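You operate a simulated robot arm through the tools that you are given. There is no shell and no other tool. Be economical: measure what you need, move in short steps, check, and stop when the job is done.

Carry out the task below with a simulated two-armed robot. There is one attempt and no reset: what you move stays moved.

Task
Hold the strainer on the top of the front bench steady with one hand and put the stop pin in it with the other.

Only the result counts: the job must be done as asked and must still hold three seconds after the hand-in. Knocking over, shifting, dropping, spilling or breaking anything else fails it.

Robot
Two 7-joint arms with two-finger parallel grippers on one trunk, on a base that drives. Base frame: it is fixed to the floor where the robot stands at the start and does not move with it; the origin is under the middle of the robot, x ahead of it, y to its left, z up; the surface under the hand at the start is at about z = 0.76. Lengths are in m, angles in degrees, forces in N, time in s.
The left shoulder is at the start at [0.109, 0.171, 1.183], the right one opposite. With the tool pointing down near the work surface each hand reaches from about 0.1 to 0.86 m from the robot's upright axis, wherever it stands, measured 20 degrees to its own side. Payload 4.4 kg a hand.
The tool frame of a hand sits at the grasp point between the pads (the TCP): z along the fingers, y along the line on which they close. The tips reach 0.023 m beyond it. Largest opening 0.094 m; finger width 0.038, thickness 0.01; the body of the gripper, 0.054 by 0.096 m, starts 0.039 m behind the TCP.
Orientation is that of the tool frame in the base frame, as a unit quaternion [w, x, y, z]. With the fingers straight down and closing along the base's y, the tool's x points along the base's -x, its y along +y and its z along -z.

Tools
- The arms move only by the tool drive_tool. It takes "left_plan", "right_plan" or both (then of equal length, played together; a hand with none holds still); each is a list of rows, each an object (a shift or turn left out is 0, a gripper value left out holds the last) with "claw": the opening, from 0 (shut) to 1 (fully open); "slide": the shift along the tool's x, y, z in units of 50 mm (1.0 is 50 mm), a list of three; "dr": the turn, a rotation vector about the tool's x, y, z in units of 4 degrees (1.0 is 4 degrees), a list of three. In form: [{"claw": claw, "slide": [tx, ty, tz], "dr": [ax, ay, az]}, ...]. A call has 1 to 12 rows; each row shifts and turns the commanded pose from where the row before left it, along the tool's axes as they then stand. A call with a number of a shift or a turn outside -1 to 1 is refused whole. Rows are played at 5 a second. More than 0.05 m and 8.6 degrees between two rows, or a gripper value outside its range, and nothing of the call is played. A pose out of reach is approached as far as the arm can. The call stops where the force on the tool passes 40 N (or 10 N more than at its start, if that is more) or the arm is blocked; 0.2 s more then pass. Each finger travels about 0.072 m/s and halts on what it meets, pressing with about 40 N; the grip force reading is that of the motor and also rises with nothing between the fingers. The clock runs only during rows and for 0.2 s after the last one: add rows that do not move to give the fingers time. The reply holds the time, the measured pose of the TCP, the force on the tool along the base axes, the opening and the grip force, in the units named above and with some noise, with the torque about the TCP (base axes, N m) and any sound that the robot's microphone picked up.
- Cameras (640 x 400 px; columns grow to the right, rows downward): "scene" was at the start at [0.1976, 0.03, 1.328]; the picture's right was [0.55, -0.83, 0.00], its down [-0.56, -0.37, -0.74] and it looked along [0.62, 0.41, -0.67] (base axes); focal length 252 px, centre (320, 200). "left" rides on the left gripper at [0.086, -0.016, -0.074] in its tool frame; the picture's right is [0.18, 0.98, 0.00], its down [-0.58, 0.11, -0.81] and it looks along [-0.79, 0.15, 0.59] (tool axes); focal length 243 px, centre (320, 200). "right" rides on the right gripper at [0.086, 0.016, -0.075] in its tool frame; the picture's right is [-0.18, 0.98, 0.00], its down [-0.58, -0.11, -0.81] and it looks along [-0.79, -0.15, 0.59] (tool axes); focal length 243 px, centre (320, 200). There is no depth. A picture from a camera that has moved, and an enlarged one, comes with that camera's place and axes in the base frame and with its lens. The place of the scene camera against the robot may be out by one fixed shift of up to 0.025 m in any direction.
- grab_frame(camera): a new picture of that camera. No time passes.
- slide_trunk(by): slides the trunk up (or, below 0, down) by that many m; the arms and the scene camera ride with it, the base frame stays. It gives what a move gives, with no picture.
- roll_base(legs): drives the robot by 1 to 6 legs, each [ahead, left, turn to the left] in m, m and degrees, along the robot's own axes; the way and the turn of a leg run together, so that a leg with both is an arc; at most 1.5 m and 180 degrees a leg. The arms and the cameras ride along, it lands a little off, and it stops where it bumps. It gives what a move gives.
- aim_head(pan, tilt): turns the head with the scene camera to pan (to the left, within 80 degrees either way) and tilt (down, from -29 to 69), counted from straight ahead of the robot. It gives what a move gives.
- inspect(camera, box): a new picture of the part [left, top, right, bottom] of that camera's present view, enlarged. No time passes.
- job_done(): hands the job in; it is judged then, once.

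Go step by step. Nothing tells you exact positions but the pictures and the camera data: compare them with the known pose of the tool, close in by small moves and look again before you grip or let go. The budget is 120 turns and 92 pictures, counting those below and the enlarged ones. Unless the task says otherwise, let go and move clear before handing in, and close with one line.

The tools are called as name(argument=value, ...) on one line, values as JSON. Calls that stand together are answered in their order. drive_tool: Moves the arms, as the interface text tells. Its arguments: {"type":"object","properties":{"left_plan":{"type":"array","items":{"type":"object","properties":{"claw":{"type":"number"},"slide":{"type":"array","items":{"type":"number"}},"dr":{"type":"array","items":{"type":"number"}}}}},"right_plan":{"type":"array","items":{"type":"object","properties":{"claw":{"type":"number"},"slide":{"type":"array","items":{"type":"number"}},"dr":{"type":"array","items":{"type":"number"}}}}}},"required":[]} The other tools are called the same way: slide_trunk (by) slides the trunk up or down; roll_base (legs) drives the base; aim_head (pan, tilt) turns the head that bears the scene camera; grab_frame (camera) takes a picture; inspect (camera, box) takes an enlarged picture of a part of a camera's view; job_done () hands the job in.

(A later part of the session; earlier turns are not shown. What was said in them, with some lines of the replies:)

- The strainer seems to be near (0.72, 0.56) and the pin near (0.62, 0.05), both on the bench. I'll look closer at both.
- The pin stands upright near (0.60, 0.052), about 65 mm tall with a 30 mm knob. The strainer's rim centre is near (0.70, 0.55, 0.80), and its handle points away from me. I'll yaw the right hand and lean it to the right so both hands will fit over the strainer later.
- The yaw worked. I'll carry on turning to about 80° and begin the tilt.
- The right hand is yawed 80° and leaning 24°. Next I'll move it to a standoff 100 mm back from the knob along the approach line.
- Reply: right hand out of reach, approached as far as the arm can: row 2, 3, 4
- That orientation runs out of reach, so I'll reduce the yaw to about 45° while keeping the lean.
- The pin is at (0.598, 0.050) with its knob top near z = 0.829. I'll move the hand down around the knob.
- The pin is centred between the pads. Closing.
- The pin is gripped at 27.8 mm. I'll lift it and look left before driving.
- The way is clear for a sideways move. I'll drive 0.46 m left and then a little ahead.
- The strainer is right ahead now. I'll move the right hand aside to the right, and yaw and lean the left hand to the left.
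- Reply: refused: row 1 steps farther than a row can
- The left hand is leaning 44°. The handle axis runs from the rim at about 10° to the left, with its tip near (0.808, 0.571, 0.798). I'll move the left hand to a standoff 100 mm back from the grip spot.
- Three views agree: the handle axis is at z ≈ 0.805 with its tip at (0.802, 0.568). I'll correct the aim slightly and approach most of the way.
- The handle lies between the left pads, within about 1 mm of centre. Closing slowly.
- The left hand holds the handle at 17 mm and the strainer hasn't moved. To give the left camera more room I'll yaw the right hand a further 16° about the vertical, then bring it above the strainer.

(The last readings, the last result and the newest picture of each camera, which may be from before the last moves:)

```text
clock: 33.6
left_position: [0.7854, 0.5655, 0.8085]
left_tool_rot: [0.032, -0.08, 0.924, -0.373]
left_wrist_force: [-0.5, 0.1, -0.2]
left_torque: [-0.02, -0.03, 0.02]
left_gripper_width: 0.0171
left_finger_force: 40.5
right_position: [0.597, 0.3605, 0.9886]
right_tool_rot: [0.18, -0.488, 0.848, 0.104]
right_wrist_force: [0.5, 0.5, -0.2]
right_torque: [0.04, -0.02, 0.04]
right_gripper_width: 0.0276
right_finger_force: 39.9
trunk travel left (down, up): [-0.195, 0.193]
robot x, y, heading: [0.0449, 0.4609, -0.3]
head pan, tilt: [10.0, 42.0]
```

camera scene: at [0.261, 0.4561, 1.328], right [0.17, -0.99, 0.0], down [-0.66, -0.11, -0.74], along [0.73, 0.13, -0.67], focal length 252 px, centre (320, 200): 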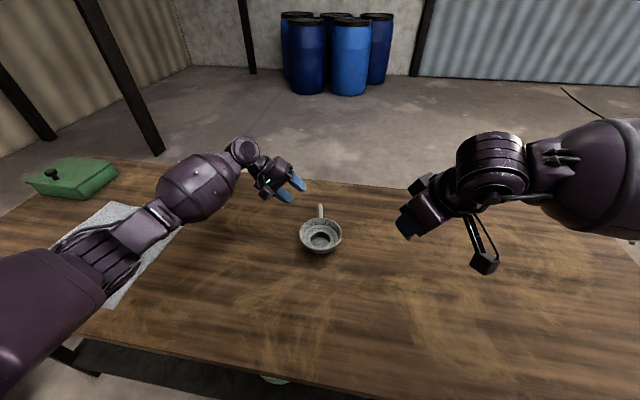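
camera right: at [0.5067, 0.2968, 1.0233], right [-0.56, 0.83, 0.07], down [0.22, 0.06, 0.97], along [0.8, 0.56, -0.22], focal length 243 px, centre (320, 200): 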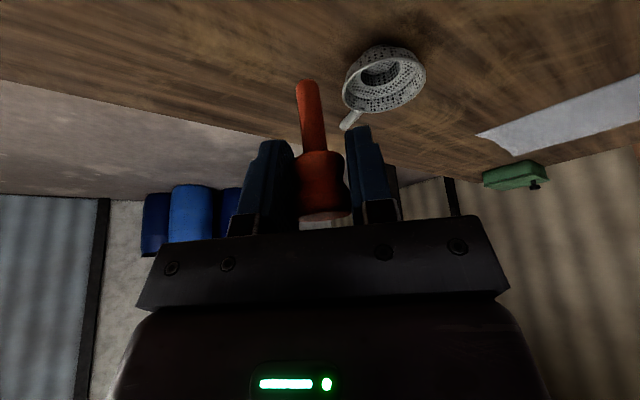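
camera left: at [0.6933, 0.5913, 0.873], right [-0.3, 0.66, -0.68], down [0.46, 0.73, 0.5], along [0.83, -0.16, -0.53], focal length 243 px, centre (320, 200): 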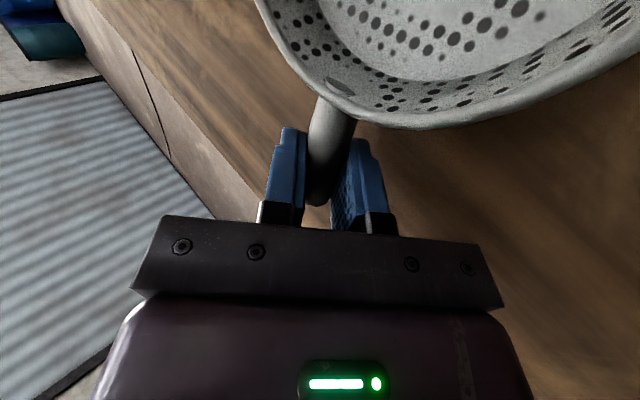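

drive_tool(right_plan=[{"slide": [-0.545, 0.046, 0.44]}, {"slide": [-0.545, 0.046, 0.44]}, {"slide": [-0.545, 0.046, 0.44]}, {"slide": [-0.545, 0.046, 0.44]}, {"slide": [-0.545, 0.046, 0.44]}, {"slide": [-0.545, 0.046, 0.44]}, {}])

grab_frame(camera="right")

inspect(camera="scene", box=[250, 140, 400, 260])

grab_frame(camera="left")

```text
clock: 35.2
left_position: [0.7867, 0.5664, 0.8074]
left_tool_rot: [0.032, -0.081, 0.924, -0.373]
left_wrist_force: [1.0, -0.7, 0.3]
left_torque: [-0.05, 0.04, 0.07]
left_gripper_width: 0.0171
left_finger_force: 40.3
right_position: [0.6886, 0.5418, 0.9338]
right_tool_rot: [0.18, -0.488, 0.848, 0.104]
right_wrist_force: [-0.1, 0.1, 0.4]
right_torque: [0.01, 0.02, 0.0]
right_gripper_width: 0.0278
right_finger_force: 39.9
trunk travel left (down, up): [-0.195, 0.193]
robot x, y, heading: [0.0495, 0.4573, -0.3]
head pan, tilt: [10.0, 42.0]
```

```text
55 pictures are left
camera right: at [0.6189, 0.4565, 0.9664], right [-0.77, 0.64, 0.07], down [0.2, 0.12, 0.97], along [0.61, 0.76, -0.22], focal length 243 px, centre (320, 200)
```

right: 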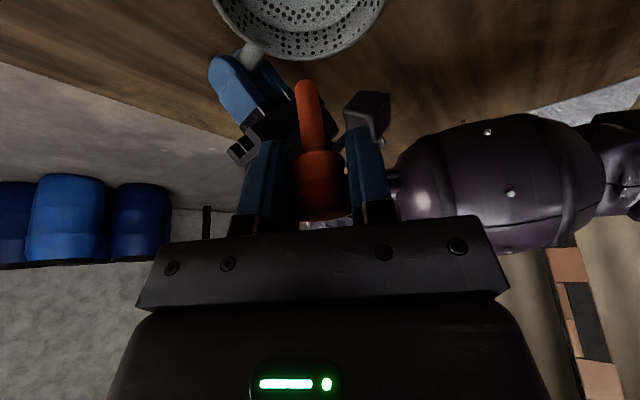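

```text
3.33 times, centred on (325, 200) of scene
camera zoom: at [0.2603, 0.4566, 1.3282], right [0.17, -0.99, 0.0], down [-0.66, -0.11, -0.74], along [0.73, 0.13, -0.67], focal length 839 px, centre (303, 200)
```

zoom: 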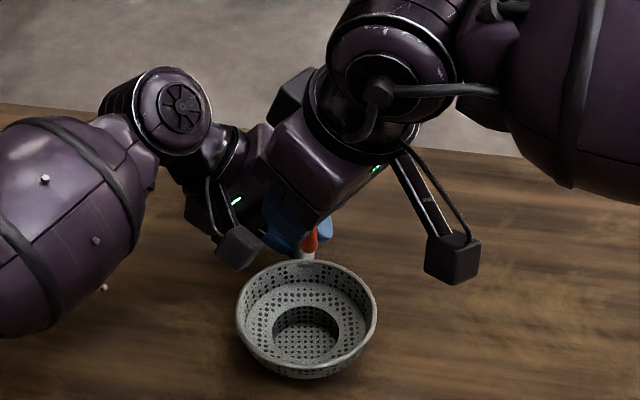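

```text
53 pictures are left
camera left: at [0.6933, 0.591, 0.873], right [-0.3, 0.66, -0.68], down [0.46, 0.73, 0.5], along [0.83, -0.16, -0.53], focal length 243 px, centre (320, 200)
```

left: 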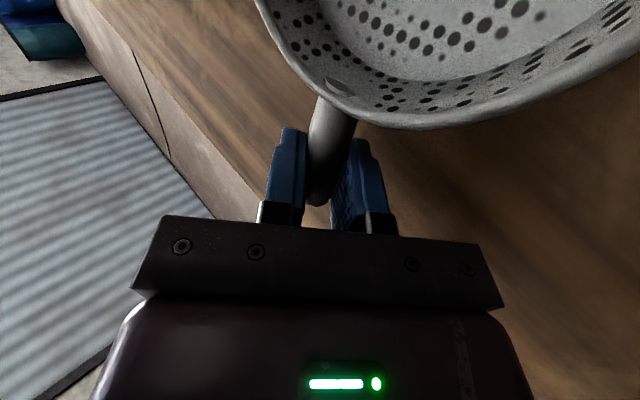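

The right hand is over the strainer with the pin clear. I'll descend until the pin's tip is just above the rim, then check the alignment.

drive_tool(right_plan=[{"slide": [0.25, 0.003, 0.53]}, {"slide": [0.25, 0.003, 0.53]}, {}])

grab_frame(camera="right")

inspect(camera="scene", box=[270, 170, 370, 260])

grab_frame(camera="left")

```text
clock: 36.0
left_position: [0.7865, 0.5668, 0.8092]
left_tool_rot: [0.032, -0.08, 0.923, -0.374]
left_wrist_force: [0.1, 0.3, -0.5]
left_torque: [0.01, -0.01, 0.01]
left_gripper_width: 0.017
left_finger_force: 40.1
right_position: [0.6858, 0.5427, 0.8748]
right_tool_rot: [0.181, -0.488, 0.848, 0.104]
right_wrist_force: [-1.0, -0.1, 0.4]
right_torque: [-0.01, -0.02, 0.0]
right_gripper_width: 0.028
right_finger_force: 40.3
trunk travel left (down, up): [-0.195, 0.193]
robot x, y, heading: [0.052, 0.4593, -0.1]
head pan, tilt: [10.0, 42.0]
```

```text
52 pictures are left
camera right: at [0.6173, 0.456, 0.9077], right [-0.77, 0.64, 0.07], down [0.2, 0.12, 0.97], along [0.61, 0.76, -0.22], focal length 243 px, centre (320, 200)
```

right: 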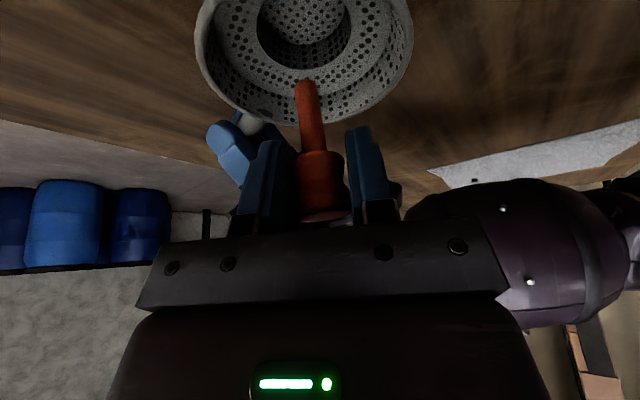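

```text
4.44 times, centred on (320, 215) of scene
camera zoom: at [0.2603, 0.4569, 1.3283], right [0.17, -0.99, 0.0], down [-0.66, -0.11, -0.74], along [0.73, 0.13, -0.67], focal length 1118 px, centre (320, 133)
```

zoom: 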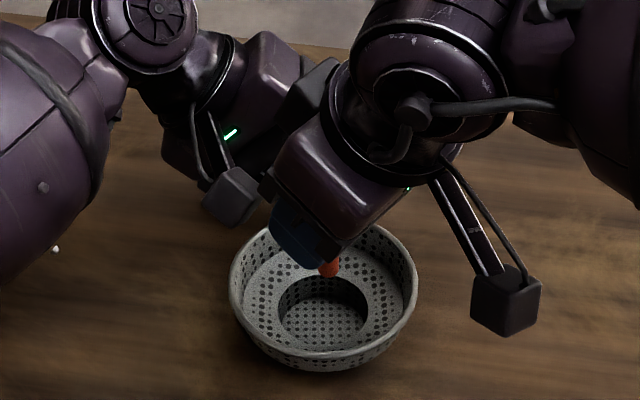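

```text
50 pictures are left
camera left: at [0.6933, 0.5913, 0.873], right [-0.3, 0.66, -0.68], down [0.46, 0.73, 0.5], along [0.83, -0.16, -0.53], focal length 243 px, centre (320, 200)
```

left: 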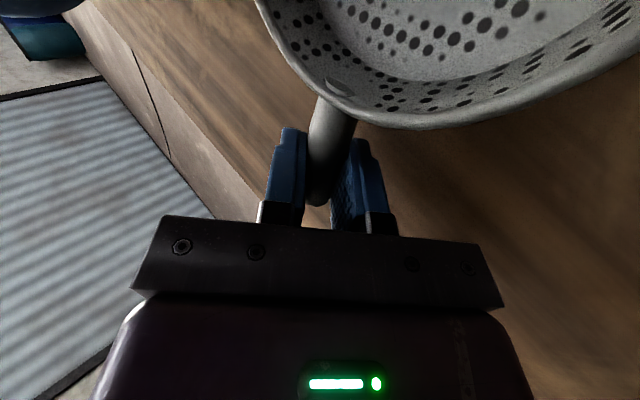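

The well floor's centre comes out near (0.692, 0.548), so the pin is about 8 mm off it but well inside a well of ~27 mm radius, and clear of the left camera. Lowering toward the floor.

drive_tool(right_plan=[{"slide": [0.09, 0, 0.2]}, {"slide": [0.09, 0, 0.2]}, {"slide": [0.09, 0, 0.2]}, {"slide": [0.03, 0, 0.07]}, {}])

grab_frame(camera="right")

inspect(camera="scene", box=[270, 170, 370, 260])

```text
clock: 37.2
left_position: [0.7857, 0.5667, 0.8078]
left_tool_rot: [0.033, -0.081, 0.923, -0.374]
left_wrist_force: [0.5, 0.4, -0.5]
left_torque: [0.02, -0.04, -0.01]
left_gripper_width: 0.0171
left_finger_force: 39.9
right_position: [0.6852, 0.5425, 0.8389]
right_tool_rot: [0.181, -0.488, 0.847, 0.103]
right_wrist_force: [0.3, -0.3, -0.2]
right_torque: [0.0, 0.01, 0.0]
right_gripper_width: 0.0281
right_finger_force: 40.2
trunk travel left (down, up): [-0.195, 0.193]
robot x, y, heading: [0.0523, 0.4583, 0.1]
head pan, tilt: [10.0, 42.0]
```

```text
49 pictures are left
camera right: at [0.6177, 0.4561, 0.8709], right [-0.77, 0.64, 0.07], down [0.2, 0.12, 0.97], along [0.61, 0.76, -0.22], focal length 243 px, centre (320, 200)
```

right: 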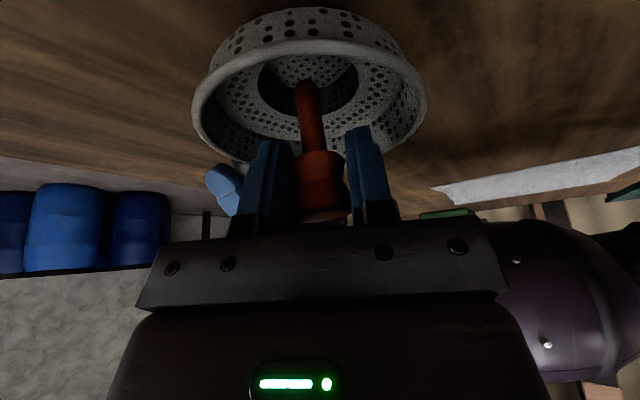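

```text
4.44 times, centred on (320, 215) of scene
camera zoom: at [0.2603, 0.4569, 1.3282], right [0.17, -0.99, 0.0], down [-0.66, -0.11, -0.74], along [0.73, 0.13, -0.67], focal length 1118 px, centre (320, 133)
```

zoom: 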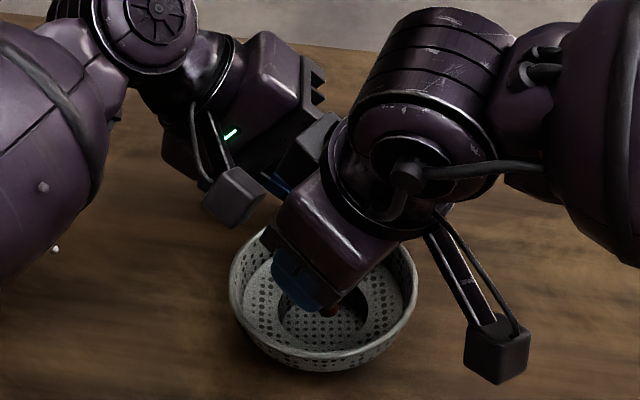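

inspect(camera="scene", box=[290, 175, 350, 220])

```text
8.89 times, centred on (320, 198) of scene
camera zoom: at [0.2603, 0.4569, 1.3282], right [0.17, -0.99, 0.0], down [-0.66, -0.11, -0.74], along [0.73, 0.13, -0.67], focal length 2237 px, centre (320, 222)
```

zoom: 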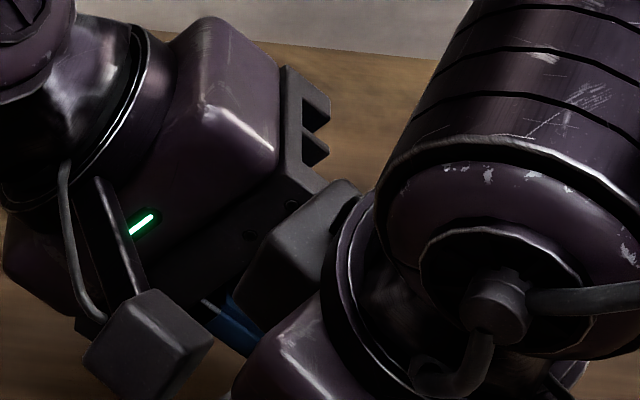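

The columns in this view run almost purely along y, and the right hand stays clear of the left camera there. I'll descend in small steps until contact.

drive_tool(right_plan=[{"slide": [0.024, 0, 0.055]}, {"slide": [0.024, 0, 0.055]}, {"slide": [0.024, 0, 0.055]}, {"slide": [0.016, 0, 0.037]}, {}])

inspect(camera="right", box=[200, 20, 440, 220])

```text
clock: 38.4
left_position: [0.7867, 0.5672, 0.8077]
left_tool_rot: [0.033, -0.081, 0.923, -0.374]
left_wrist_force: [0.5, 0.8, 0.3]
left_torque: [-0.01, -0.07, 0.01]
left_gripper_width: 0.0169
left_finger_force: 39.7
right_position: [0.6873, 0.5408, 0.8294]
right_tool_rot: [0.18, -0.488, 0.848, 0.104]
right_wrist_force: [0.5, 0.6, -0.1]
right_torque: [0.0, -0.01, -0.01]
right_gripper_width: 0.0279
right_finger_force: 39.8
trunk travel left (down, up): [-0.195, 0.193]
robot x, y, heading: [0.0493, 0.459, -0.2]
head pan, tilt: [10.0, 42.0]
```

```text
2.00 times, centred on (320, 120) of right
camera zoom: at [0.6182, 0.4551, 0.8603], right [-0.77, 0.64, 0.07], down [0.2, 0.12, 0.97], along [0.61, 0.76, -0.22], focal length 485 px, centre (320, 360)
```

zoom: 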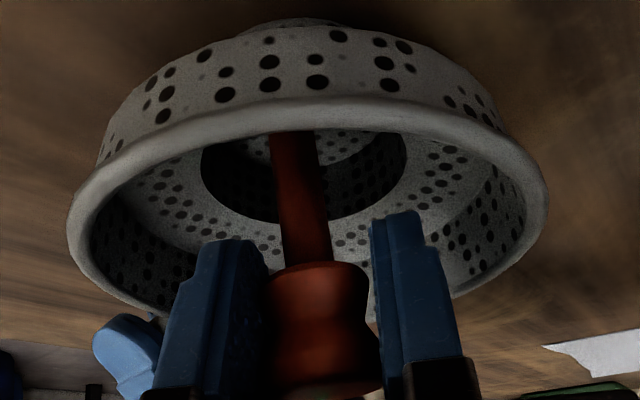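

drive_tool(right_plan=[{"slide": [0.012, 0, 0.0274]}, {"slide": [0.012, 0, 0.0274]}, {"slide": [0.012, 0, 0.0274]}, {}])

drive_tool(right_plan=[{"slide": [0.012, 0, 0.0274]}, {}])

```text
clock: 39.4
left_position: [0.7854, 0.5666, 0.807]
left_tool_rot: [0.032, -0.08, 0.924, -0.373]
left_wrist_force: [1.2, 0.7, 0.9]
left_torque: [0.01, -0.04, 0.02]
left_gripper_width: 0.017
left_finger_force: 39.8
right_position: [0.6866, 0.5409, 0.8223]
right_tool_rot: [0.18, -0.489, 0.847, 0.104]
right_wrist_force: [-1.0, 0.5, -0.2]
right_torque: [0.02, 0.0, 0.04]
right_gripper_width: 0.0278
right_finger_force: 40.1
trunk travel left (down, up): [-0.195, 0.193]
robot x, y, heading: [0.0553, 0.4542, 0.0]
head pan, tilt: [10.0, 42.0]
```

```text
clock: 40.0
left_position: [0.7853, 0.5661, 0.8086]
left_tool_rot: [0.033, -0.081, 0.924, -0.373]
left_wrist_force: [1.0, 0.0, 1.0]
left_torque: [0.0, -0.03, 0.0]
left_gripper_width: 0.017
left_finger_force: 39.8
right_position: [0.6856, 0.5413, 0.8215]
right_tool_rot: [0.181, -0.488, 0.848, 0.104]
right_wrist_force: [-0.2, 0.2, -1.2]
right_torque: [-0.05, 0.02, -0.01]
right_gripper_width: 0.0277
right_finger_force: 40.0
trunk travel left (down, up): [-0.195, 0.193]
robot x, y, heading: [0.052, 0.4573, 0.0]
head pan, tilt: [10.0, 42.0]
```

drive_tool(right_plan=[{"slide": [0.008, 0, 0.0183]}, {}])

drive_tool(right_plan=[{"slide": [0.008, 0, 0.0183]}, {}])

```text
clock: 40.6
left_position: [0.786, 0.5671, 0.8081]
left_tool_rot: [0.033, -0.08, 0.924, -0.373]
left_wrist_force: [0.7, -0.3, 0.1]
left_torque: [0.02, -0.06, 0.01]
left_gripper_width: 0.017
left_finger_force: 40.1
right_position: [0.6876, 0.5412, 0.8198]
right_tool_rot: [0.18, -0.488, 0.847, 0.105]
right_wrist_force: [0.4, 0.0, 0.1]
right_torque: [-0.03, 0.01, 0.01]
right_gripper_width: 0.0279
right_finger_force: 40.0
trunk travel left (down, up): [-0.195, 0.193]
robot x, y, heading: [0.0509, 0.459, -0.1]
head pan, tilt: [10.0, 42.0]
```

```text
clock: 41.2
left_position: [0.7844, 0.5664, 0.8084]
left_tool_rot: [0.033, -0.081, 0.924, -0.373]
left_wrist_force: [0.2, 0.0, 0.9]
left_torque: [-0.03, -0.01, 0.03]
left_gripper_width: 0.0169
left_finger_force: 40.2
right_position: [0.6859, 0.54, 0.82]
right_tool_rot: [0.18, -0.488, 0.848, 0.104]
right_wrist_force: [-0.4, 0.1, -0.1]
right_torque: [0.01, -0.01, 0.02]
right_gripper_width: 0.0277
right_finger_force: 39.9
trunk travel left (down, up): [-0.195, 0.193]
robot x, y, heading: [0.0492, 0.462, -0.0]
head pan, tilt: [10.0, 42.0]
```

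drive_tool(right_plan=[{"slide": [0.008, 0, 0.0183]}, {}])

drive_tool(right_plan=[{"slide": [0.008, 0, 0.0183]}, {}])

inspect(camera="right", box=[200, 20, 440, 220])

```text
clock: 41.8
left_position: [0.785, 0.5663, 0.8085]
left_tool_rot: [0.032, -0.082, 0.924, -0.373]
left_wrist_force: [2.0, -0.3, -2.4]
left_torque: [0.01, -0.27, 0.11]
left_gripper_width: 0.0171
left_finger_force: 39.9
right_position: [0.6863, 0.5405, 0.8192]
right_tool_rot: [0.18, -0.488, 0.847, 0.104]
right_wrist_force: [-1.2, -1.1, 4.3]
right_torque: [-0.02, 0.0, -0.01]
right_gripper_width: 0.0281
right_finger_force: 40.5
trunk travel left (down, up): [-0.195, 0.193]
robot x, y, heading: [0.0488, 0.4605, -0.3]
head pan, tilt: [10.0, 42.0]
```

```text
clock: 42.4
left_position: [0.7856, 0.5662, 0.8078]
left_tool_rot: [0.034, -0.082, 0.923, -0.373]
left_wrist_force: [4.1, -1.4, -6.7]
left_torque: [0.19, -0.73, 0.15]
left_gripper_width: 0.0168
left_finger_force: 40.0
right_position: [0.6869, 0.5405, 0.82]
right_tool_rot: [0.182, -0.488, 0.848, 0.103]
right_wrist_force: [-2.1, -0.8, 15.9]
right_torque: [-0.08, 0.02, 0.0]
right_gripper_width: 0.0276
right_finger_force: 40.1
trunk travel left (down, up): [-0.195, 0.193]
robot x, y, heading: [0.0499, 0.4543, -0.1]
head pan, tilt: [10.0, 42.0]
```

```text
2.00 times, centred on (320, 120) of right
camera zoom: at [0.6183, 0.4555, 0.8513], right [-0.77, 0.64, 0.07], down [0.19, 0.12, 0.97], along [0.61, 0.76, -0.22], focal length 485 px, centre (320, 360)
```

zoom: 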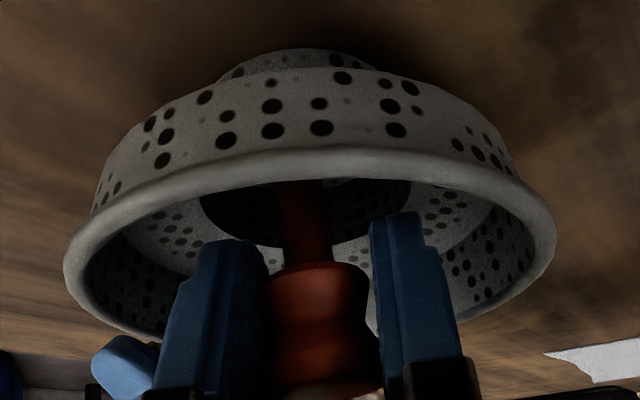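

The pin has touched the well floor (16 N). I'll ease off by 1 mm and open the right fingers slowly and only part-way.

drive_tool(right_plan=[{"slide": [-0.009, 0, -0.02]}, {}, {"claw": 0.31}, {"claw": 0.34}, {"claw": 0.38}, {"claw": 0.43}, {"claw": 0.48}, {"claw": 0.52}, {}])

inspect(camera="right", box=[200, 20, 440, 220])

```text
clock: 44.4
left_position: [0.7856, 0.5669, 0.8078]
left_tool_rot: [0.032, -0.08, 0.924, -0.373]
left_wrist_force: [-0.6, -0.1, 0.1]
left_torque: [-0.03, 0.07, 0.09]
left_gripper_width: 0.017
left_finger_force: 40.2
right_position: [0.6871, 0.5413, 0.8187]
right_tool_rot: [0.18, -0.489, 0.847, 0.104]
right_wrist_force: [0.5, 0.5, -0.2]
right_torque: [0.03, -0.03, -0.02]
right_gripper_width: 0.0487
right_finger_force: 0.1
trunk travel left (down, up): [-0.195, 0.193]
robot x, y, heading: [0.0529, 0.4555, 0.1]
head pan, tilt: [10.0, 42.0]
```

```text
2.00 times, centred on (320, 120) of right
camera zoom: at [0.6183, 0.4552, 0.8512], right [-0.77, 0.64, 0.07], down [0.2, 0.12, 0.97], along [0.61, 0.76, -0.22], focal length 485 px, centre (320, 360)
```

zoom: 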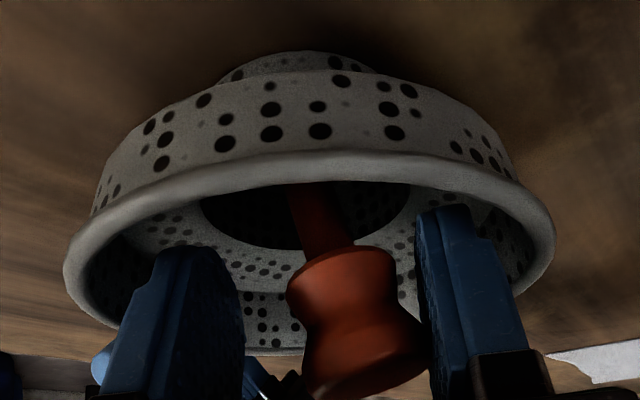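

The pin leaned toward one finger on release. I'll close again to bring it upright and take another look.

drive_tool(right_plan=[{"claw": 0.48}, {"claw": 0.42}, {"claw": 0.36}, {"claw": 0.3}, {"claw": 0.2}, {"claw": 0.0}, {}])

inspect(camera="right", box=[200, 20, 440, 220])

```text
clock: 46.0
left_position: [0.7844, 0.565, 0.8082]
left_tool_rot: [0.033, -0.08, 0.924, -0.374]
left_wrist_force: [-11.7, -12.7, -3.3]
left_torque: [0.2, -0.5, 0.84]
left_gripper_width: 0.0172
left_finger_force: 39.9
right_position: [0.6865, 0.5412, 0.8206]
right_tool_rot: [0.183, -0.488, 0.847, 0.104]
right_wrist_force: [11.2, 12.5, 11.4]
right_torque: [-0.12, 0.04, 0.06]
right_gripper_width: 0.0
right_finger_force: 39.5
trunk travel left (down, up): [-0.195, 0.193]
robot x, y, heading: [0.0473, 0.4569, -0.1]
head pan, tilt: [10.0, 42.0]
```

```text
2.00 times, centred on (320, 120) of right
camera zoom: at [0.6186, 0.4562, 0.8531], right [-0.77, 0.64, 0.07], down [0.19, 0.12, 0.97], along [0.61, 0.76, -0.21], focal length 485 px, centre (320, 360)
```

zoom: 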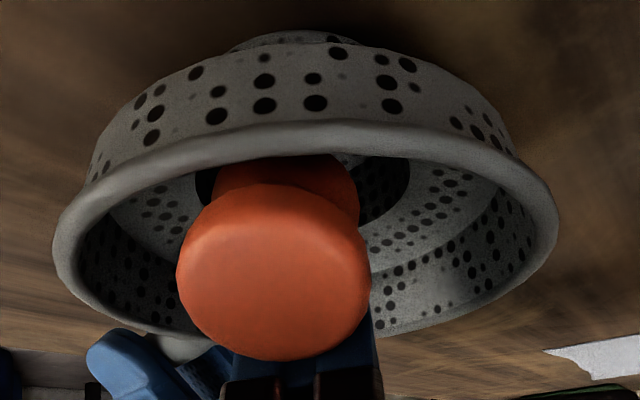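

The pin slipped out of the pads and now leans toward the right hand's camera side, still inside the strainer and pressed by the closed fingers. I'll back the fingers off gently and look.

drive_tool(right_plan=[{"slide": [-0.04, 0, -0.02]}, {"slide": [-0.04, 0, -0.02]}, {}])

grab_frame(camera="right")

inspect(camera="scene", box=[270, 170, 370, 260])

```text
clock: 46.8
left_position: [0.7852, 0.566, 0.8078]
left_tool_rot: [0.034, -0.082, 0.924, -0.373]
left_wrist_force: [-9.9, -9.9, 0.4]
left_torque: [-0.06, -0.03, 0.65]
left_gripper_width: 0.0171
left_finger_force: 39.6
right_position: [0.6875, 0.5417, 0.8217]
right_tool_rot: [0.179, -0.488, 0.848, 0.103]
right_wrist_force: [7.0, 8.7, 4.5]
right_torque: [-0.03, -0.04, 0.01]
right_gripper_width: 0.0001
right_finger_force: 39.7
trunk travel left (down, up): [-0.195, 0.193]
robot x, y, heading: [0.049, 0.4574, -0.2]
head pan, tilt: [10.0, 42.0]
```

```text
42 pictures are left
camera right: at [0.6191, 0.4575, 0.8541], right [-0.77, 0.64, 0.07], down [0.2, 0.12, 0.97], along [0.61, 0.76, -0.22], focal length 243 px, centre (320, 200)
```

right: 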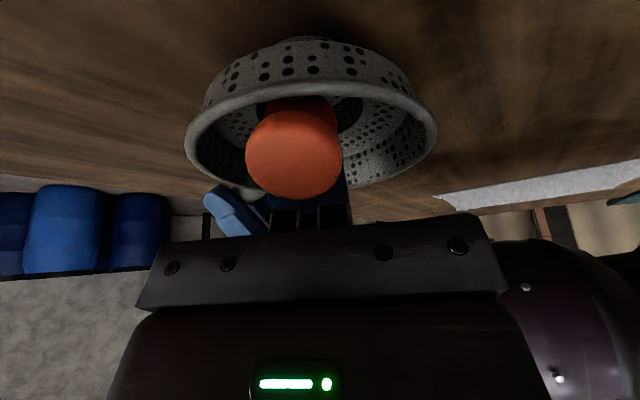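

```text
4.44 times, centred on (320, 215) of scene
camera zoom: at [0.2598, 0.4567, 1.3283], right [0.17, -0.99, 0.0], down [-0.66, -0.11, -0.74], along [0.73, 0.13, -0.67], focal length 1118 px, centre (320, 133)
```

zoom: 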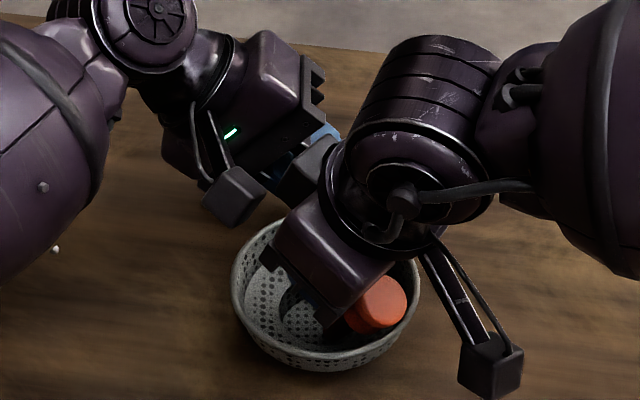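

drive_tool(right_plan=[{"slide": [-0.05, 0, 0]}, {"slide": [-0.05, 0, 0]}, {}])

inspect(camera="scene", box=[270, 170, 370, 260])

```text
clock: 47.6
left_position: [0.7853, 0.5671, 0.8086]
left_tool_rot: [0.034, -0.082, 0.923, -0.373]
left_wrist_force: [2.0, 1.1, 4.0]
left_torque: [-0.17, 0.35, -0.06]
left_gripper_width: 0.0171
left_finger_force: 40.1
right_position: [0.6899, 0.5472, 0.8238]
right_tool_rot: [0.18, -0.488, 0.848, 0.103]
right_wrist_force: [-0.2, 0.2, -0.2]
right_torque: [0.02, -0.02, 0.01]
right_gripper_width: 0.0001
right_finger_force: 39.7
trunk travel left (down, up): [-0.195, 0.193]
robot x, y, heading: [0.049, 0.4563, 0.1]
head pan, tilt: [10.0, 42.0]
```

```text
4.44 times, centred on (320, 215) of scene
camera zoom: at [0.2601, 0.457, 1.3283], right [0.17, -0.99, 0.0], down [-0.66, -0.11, -0.74], along [0.73, 0.13, -0.67], focal length 1118 px, centre (320, 133)
```

zoom: 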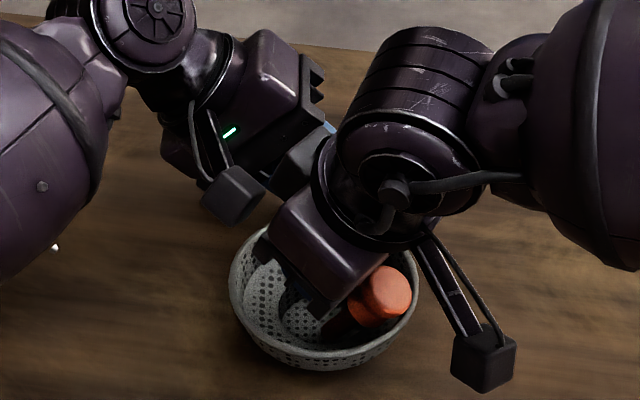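

The fingers are free of it. I'll retract the right hand along its fingers to see how the pin lies.

drive_tool(right_plan=[{"slide": [0, 0, -0.3]}, {"slide": [0, 0, -0.5]}, {"slide": [0, 0, -0.6]}, {"slide": [0, 0, -0.6]}, {}])

inspect(camera="scene", box=[270, 170, 370, 260])

grab_frame(camera="right")

```text
clock: 48.8
left_position: [0.7845, 0.5665, 0.8086]
left_tool_rot: [0.033, -0.081, 0.923, -0.374]
left_wrist_force: [-0.6, 0.8, 5.3]
left_torque: [-0.19, 0.56, -0.15]
left_gripper_width: 0.0169
left_finger_force: 40.5
right_position: [0.67, 0.5113, 0.9153]
right_tool_rot: [0.18, -0.489, 0.847, 0.105]
right_wrist_force: [-0.1, 0.5, -0.4]
right_torque: [-0.01, 0.0, 0.0]
right_gripper_width: 0.0
right_finger_force: 40.2
trunk travel left (down, up): [-0.195, 0.193]
robot x, y, heading: [0.054, 0.4591, -0.2]
head pan, tilt: [10.0, 42.0]
```

```text
4.44 times, centred on (320, 215) of scene
camera zoom: at [0.2597, 0.4569, 1.3283], right [0.17, -0.99, 0.0], down [-0.66, -0.11, -0.74], along [0.73, 0.13, -0.67], focal length 1118 px, centre (320, 133)
```

zoom: 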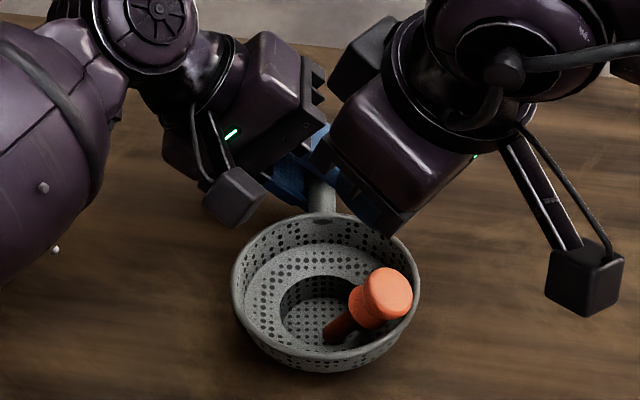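

```text
38 pictures are left
camera right: at [0.6009, 0.4265, 0.9485], right [-0.77, 0.64, 0.07], down [0.2, 0.12, 0.97], along [0.61, 0.76, -0.22], focal length 243 px, centre (320, 200)
```

right: 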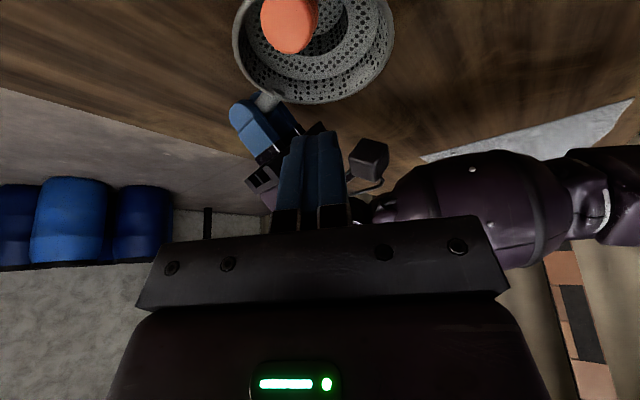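

inspect(camera="scene", box=[300, 205, 370, 258])

inspect(camera="right", box=[220, 0, 400, 110])

```text
7.55 times, centred on (335, 232) of scene
camera zoom: at [0.2597, 0.4569, 1.3283], right [0.17, -0.99, 0.0], down [-0.66, -0.11, -0.74], along [0.73, 0.13, -0.67], focal length 1899 px, centre (207, -38)
```

zoom: 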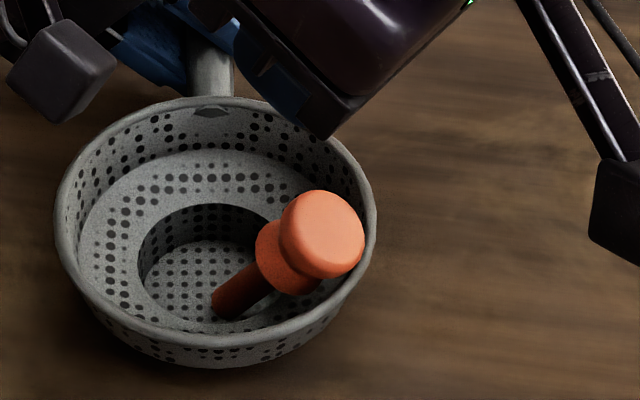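

```text
3.56 times, centred on (310, 55) of right
camera zoom: at [0.6009, 0.4265, 0.9485], right [-0.77, 0.64, 0.07], down [0.2, 0.12, 0.97], along [0.61, 0.76, -0.22], focal length 863 px, centre (356, 716)
```

zoom: 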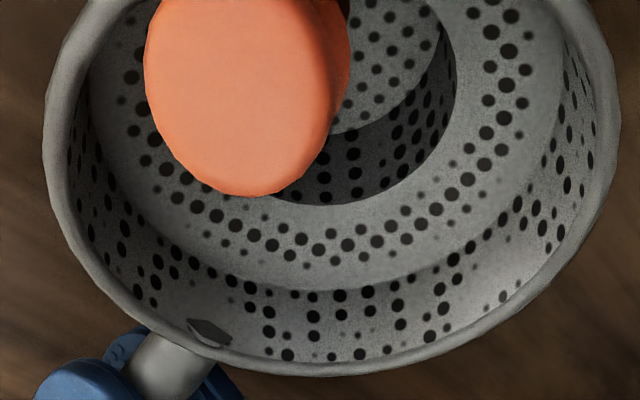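

The pin sits inside the strainer, its stem on the well floor, leaning stably on the well's edge. I'll draw the right hand fully clear first, then check again before releasing the handle.

drive_tool(right_plan=[{"slide": [0.2, 0, -0.6]}, {"slide": [0.5, 0, -0.6]}, {"slide": [0.7, 0, -0.4]}, {"slide": [0.7, 0, -0.2]}, {}])

grab_frame(camera="right")

inspect(camera="scene", box=[270, 170, 370, 260])

```text
clock: 50.0
left_position: [0.7856, 0.5662, 0.8083]
left_tool_rot: [0.033, -0.081, 0.924, -0.373]
left_wrist_force: [-0.3, 0.0, 2.9]
left_torque: [-0.08, 0.39, -0.04]
left_gripper_width: 0.0169
left_finger_force: 40.0
right_position: [0.6003, 0.397, 0.9537]
right_tool_rot: [0.18, -0.488, 0.847, 0.104]
right_wrist_force: [0.3, -0.6, -0.1]
right_torque: [0.01, 0.0, -0.01]
right_gripper_width: 0.0
right_finger_force: 40.1
trunk travel left (down, up): [-0.195, 0.193]
robot x, y, heading: [0.0456, 0.4562, -0.1]
head pan, tilt: [10.0, 42.0]
```

```text
35 pictures are left
camera right: at [0.5329, 0.3116, 0.9857], right [-0.77, 0.64, 0.07], down [0.2, 0.12, 0.97], along [0.61, 0.76, -0.22], focal length 243 px, centre (320, 200)
```

right: 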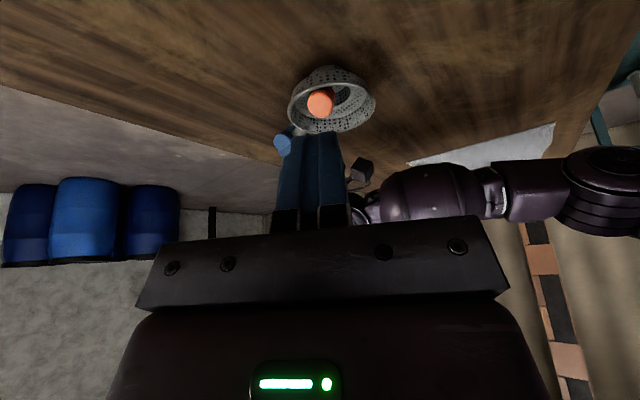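

```text
4.44 times, centred on (320, 215) of scene
camera zoom: at [0.26, 0.4568, 1.3283], right [0.17, -0.99, 0.0], down [-0.66, -0.11, -0.74], along [0.73, 0.13, -0.67], focal length 1118 px, centre (320, 133)
```

zoom: 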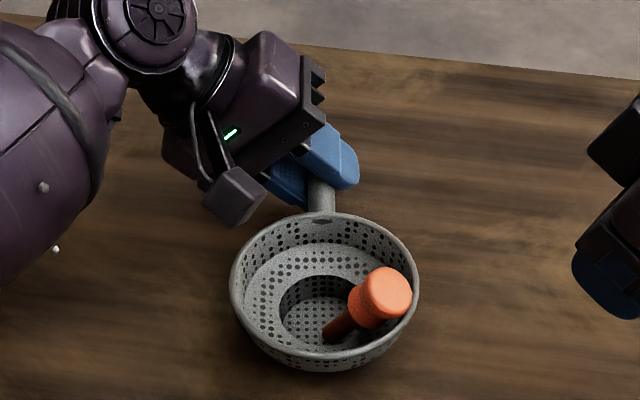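

The pin remains settled. Now I'll release the handle gently and withdraw the left hand.

drive_tool(left_plan=[{"claw": 0.2}, {"claw": 0.24}, {"claw": 0.29}, {"claw": 0.35}, {"claw": 0.4}, {"claw": 0.43}, {}])

grab_frame(camera="left")

inspect(camera="scene", box=[270, 170, 370, 260])

```text
clock: 51.6
left_position: [0.7856, 0.5671, 0.808]
left_tool_rot: [0.032, -0.081, 0.924, -0.373]
left_wrist_force: [0.5, -0.5, -0.5]
left_torque: [-0.05, 0.0, -0.02]
left_gripper_width: 0.0406
left_finger_force: 0.0
right_position: [0.6019, 0.3965, 0.9529]
right_tool_rot: [0.18, -0.488, 0.848, 0.104]
right_wrist_force: [0.6, -0.5, -0.1]
right_torque: [0.01, 0.02, 0.02]
right_gripper_width: 0.0
right_finger_force: 39.5
trunk travel left (down, up): [-0.195, 0.193]
robot x, y, heading: [0.0527, 0.4595, -0.0]
head pan, tilt: [10.0, 42.0]
```

```text
33 pictures are left
camera left: at [0.6933, 0.5913, 0.8731], right [-0.3, 0.66, -0.68], down [0.46, 0.73, 0.5], along [0.83, -0.16, -0.53], focal length 243 px, centre (320, 200)
```

left: 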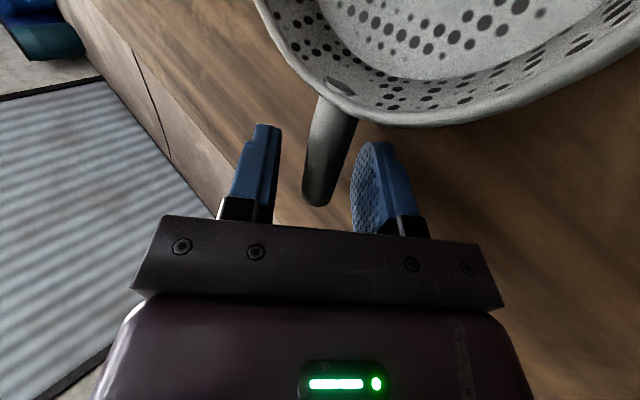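

```text
4.44 times, centred on (320, 215) of scene
camera zoom: at [0.2602, 0.4569, 1.3282], right [0.17, -0.99, 0.0], down [-0.66, -0.11, -0.74], along [0.73, 0.13, -0.67], focal length 1118 px, centre (320, 133)
```

zoom: 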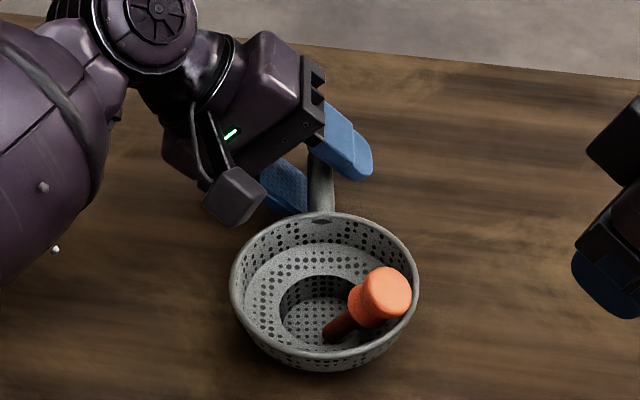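

The strainer stayed put when I let go. Withdrawing the left hand along its approach line.

drive_tool(left_plan=[{"slide": [0, 0, -0.3]}, {"slide": [0, 0, -0.6]}, {"slide": [0, 0, -0.8]}, {"slide": [0, 0, -0.8]}, {"slide": [0, 0, -0.8]}, {}, {}, {}])

inspect(camera="scene", box=[260, 160, 380, 260])

inspect(camera="right", box=[270, 50, 400, 140])

```text
clock: 53.4
left_position: [0.7642, 0.6802, 0.9255]
left_tool_rot: [0.033, -0.08, 0.924, -0.373]
left_wrist_force: [-0.4, -0.4, -0.2]
left_torque: [-0.01, 0.0, 0.04]
left_gripper_width: 0.0403
left_finger_force: 0.1
right_position: [0.6019, 0.3983, 0.953]
right_tool_rot: [0.181, -0.488, 0.848, 0.104]
right_wrist_force: [-0.8, 0.0, 0.6]
right_torque: [-0.02, -0.01, -0.01]
right_gripper_width: 0.0
right_finger_force: 39.8
trunk travel left (down, up): [-0.195, 0.193]
robot x, y, heading: [0.0506, 0.4622, -0.2]
head pan, tilt: [10.0, 42.0]
```

```text
4.00 times, centred on (320, 210) of scene
camera zoom: at [0.2603, 0.4568, 1.3282], right [0.17, -0.99, 0.0], down [-0.66, -0.11, -0.74], along [0.73, 0.13, -0.67], focal length 1007 px, centre (320, 160)
```

zoom: 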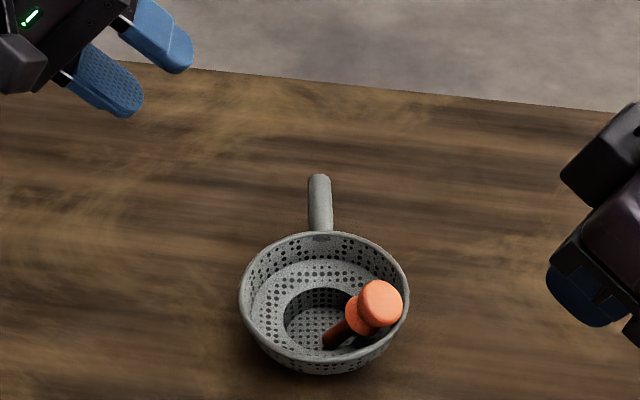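

```text
4.44 times, centred on (335, 95) of right
camera zoom: at [0.5334, 0.3117, 0.9855], right [-0.77, 0.64, 0.07], down [0.2, 0.12, 0.97], along [0.61, 0.76, -0.22], focal length 1078 px, centre (253, 667)
```

zoom: 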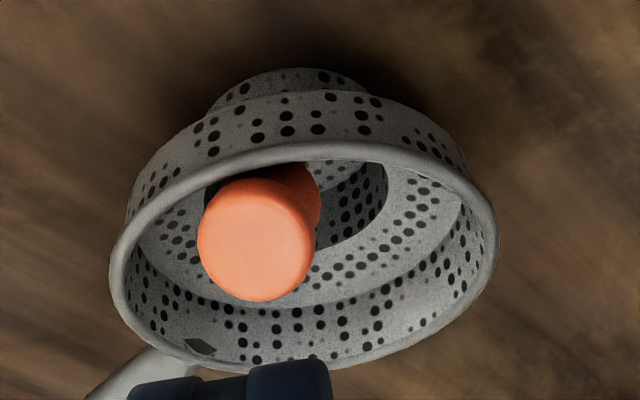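

The strainer stands level where it was, with the pin resting inside it, and both hands are clear. Handing in.

job_done()

```text
The job is handed in.
```

The stop pin is in the strainer, but it is leaning on the edge of the well rather than standing upright: it tipped when I let go, and slipped from the pads when I tried to re-grip it. The left hand held the handle throughout, the strainer is still level and in place as far as the pictures show, and both hands are clear.
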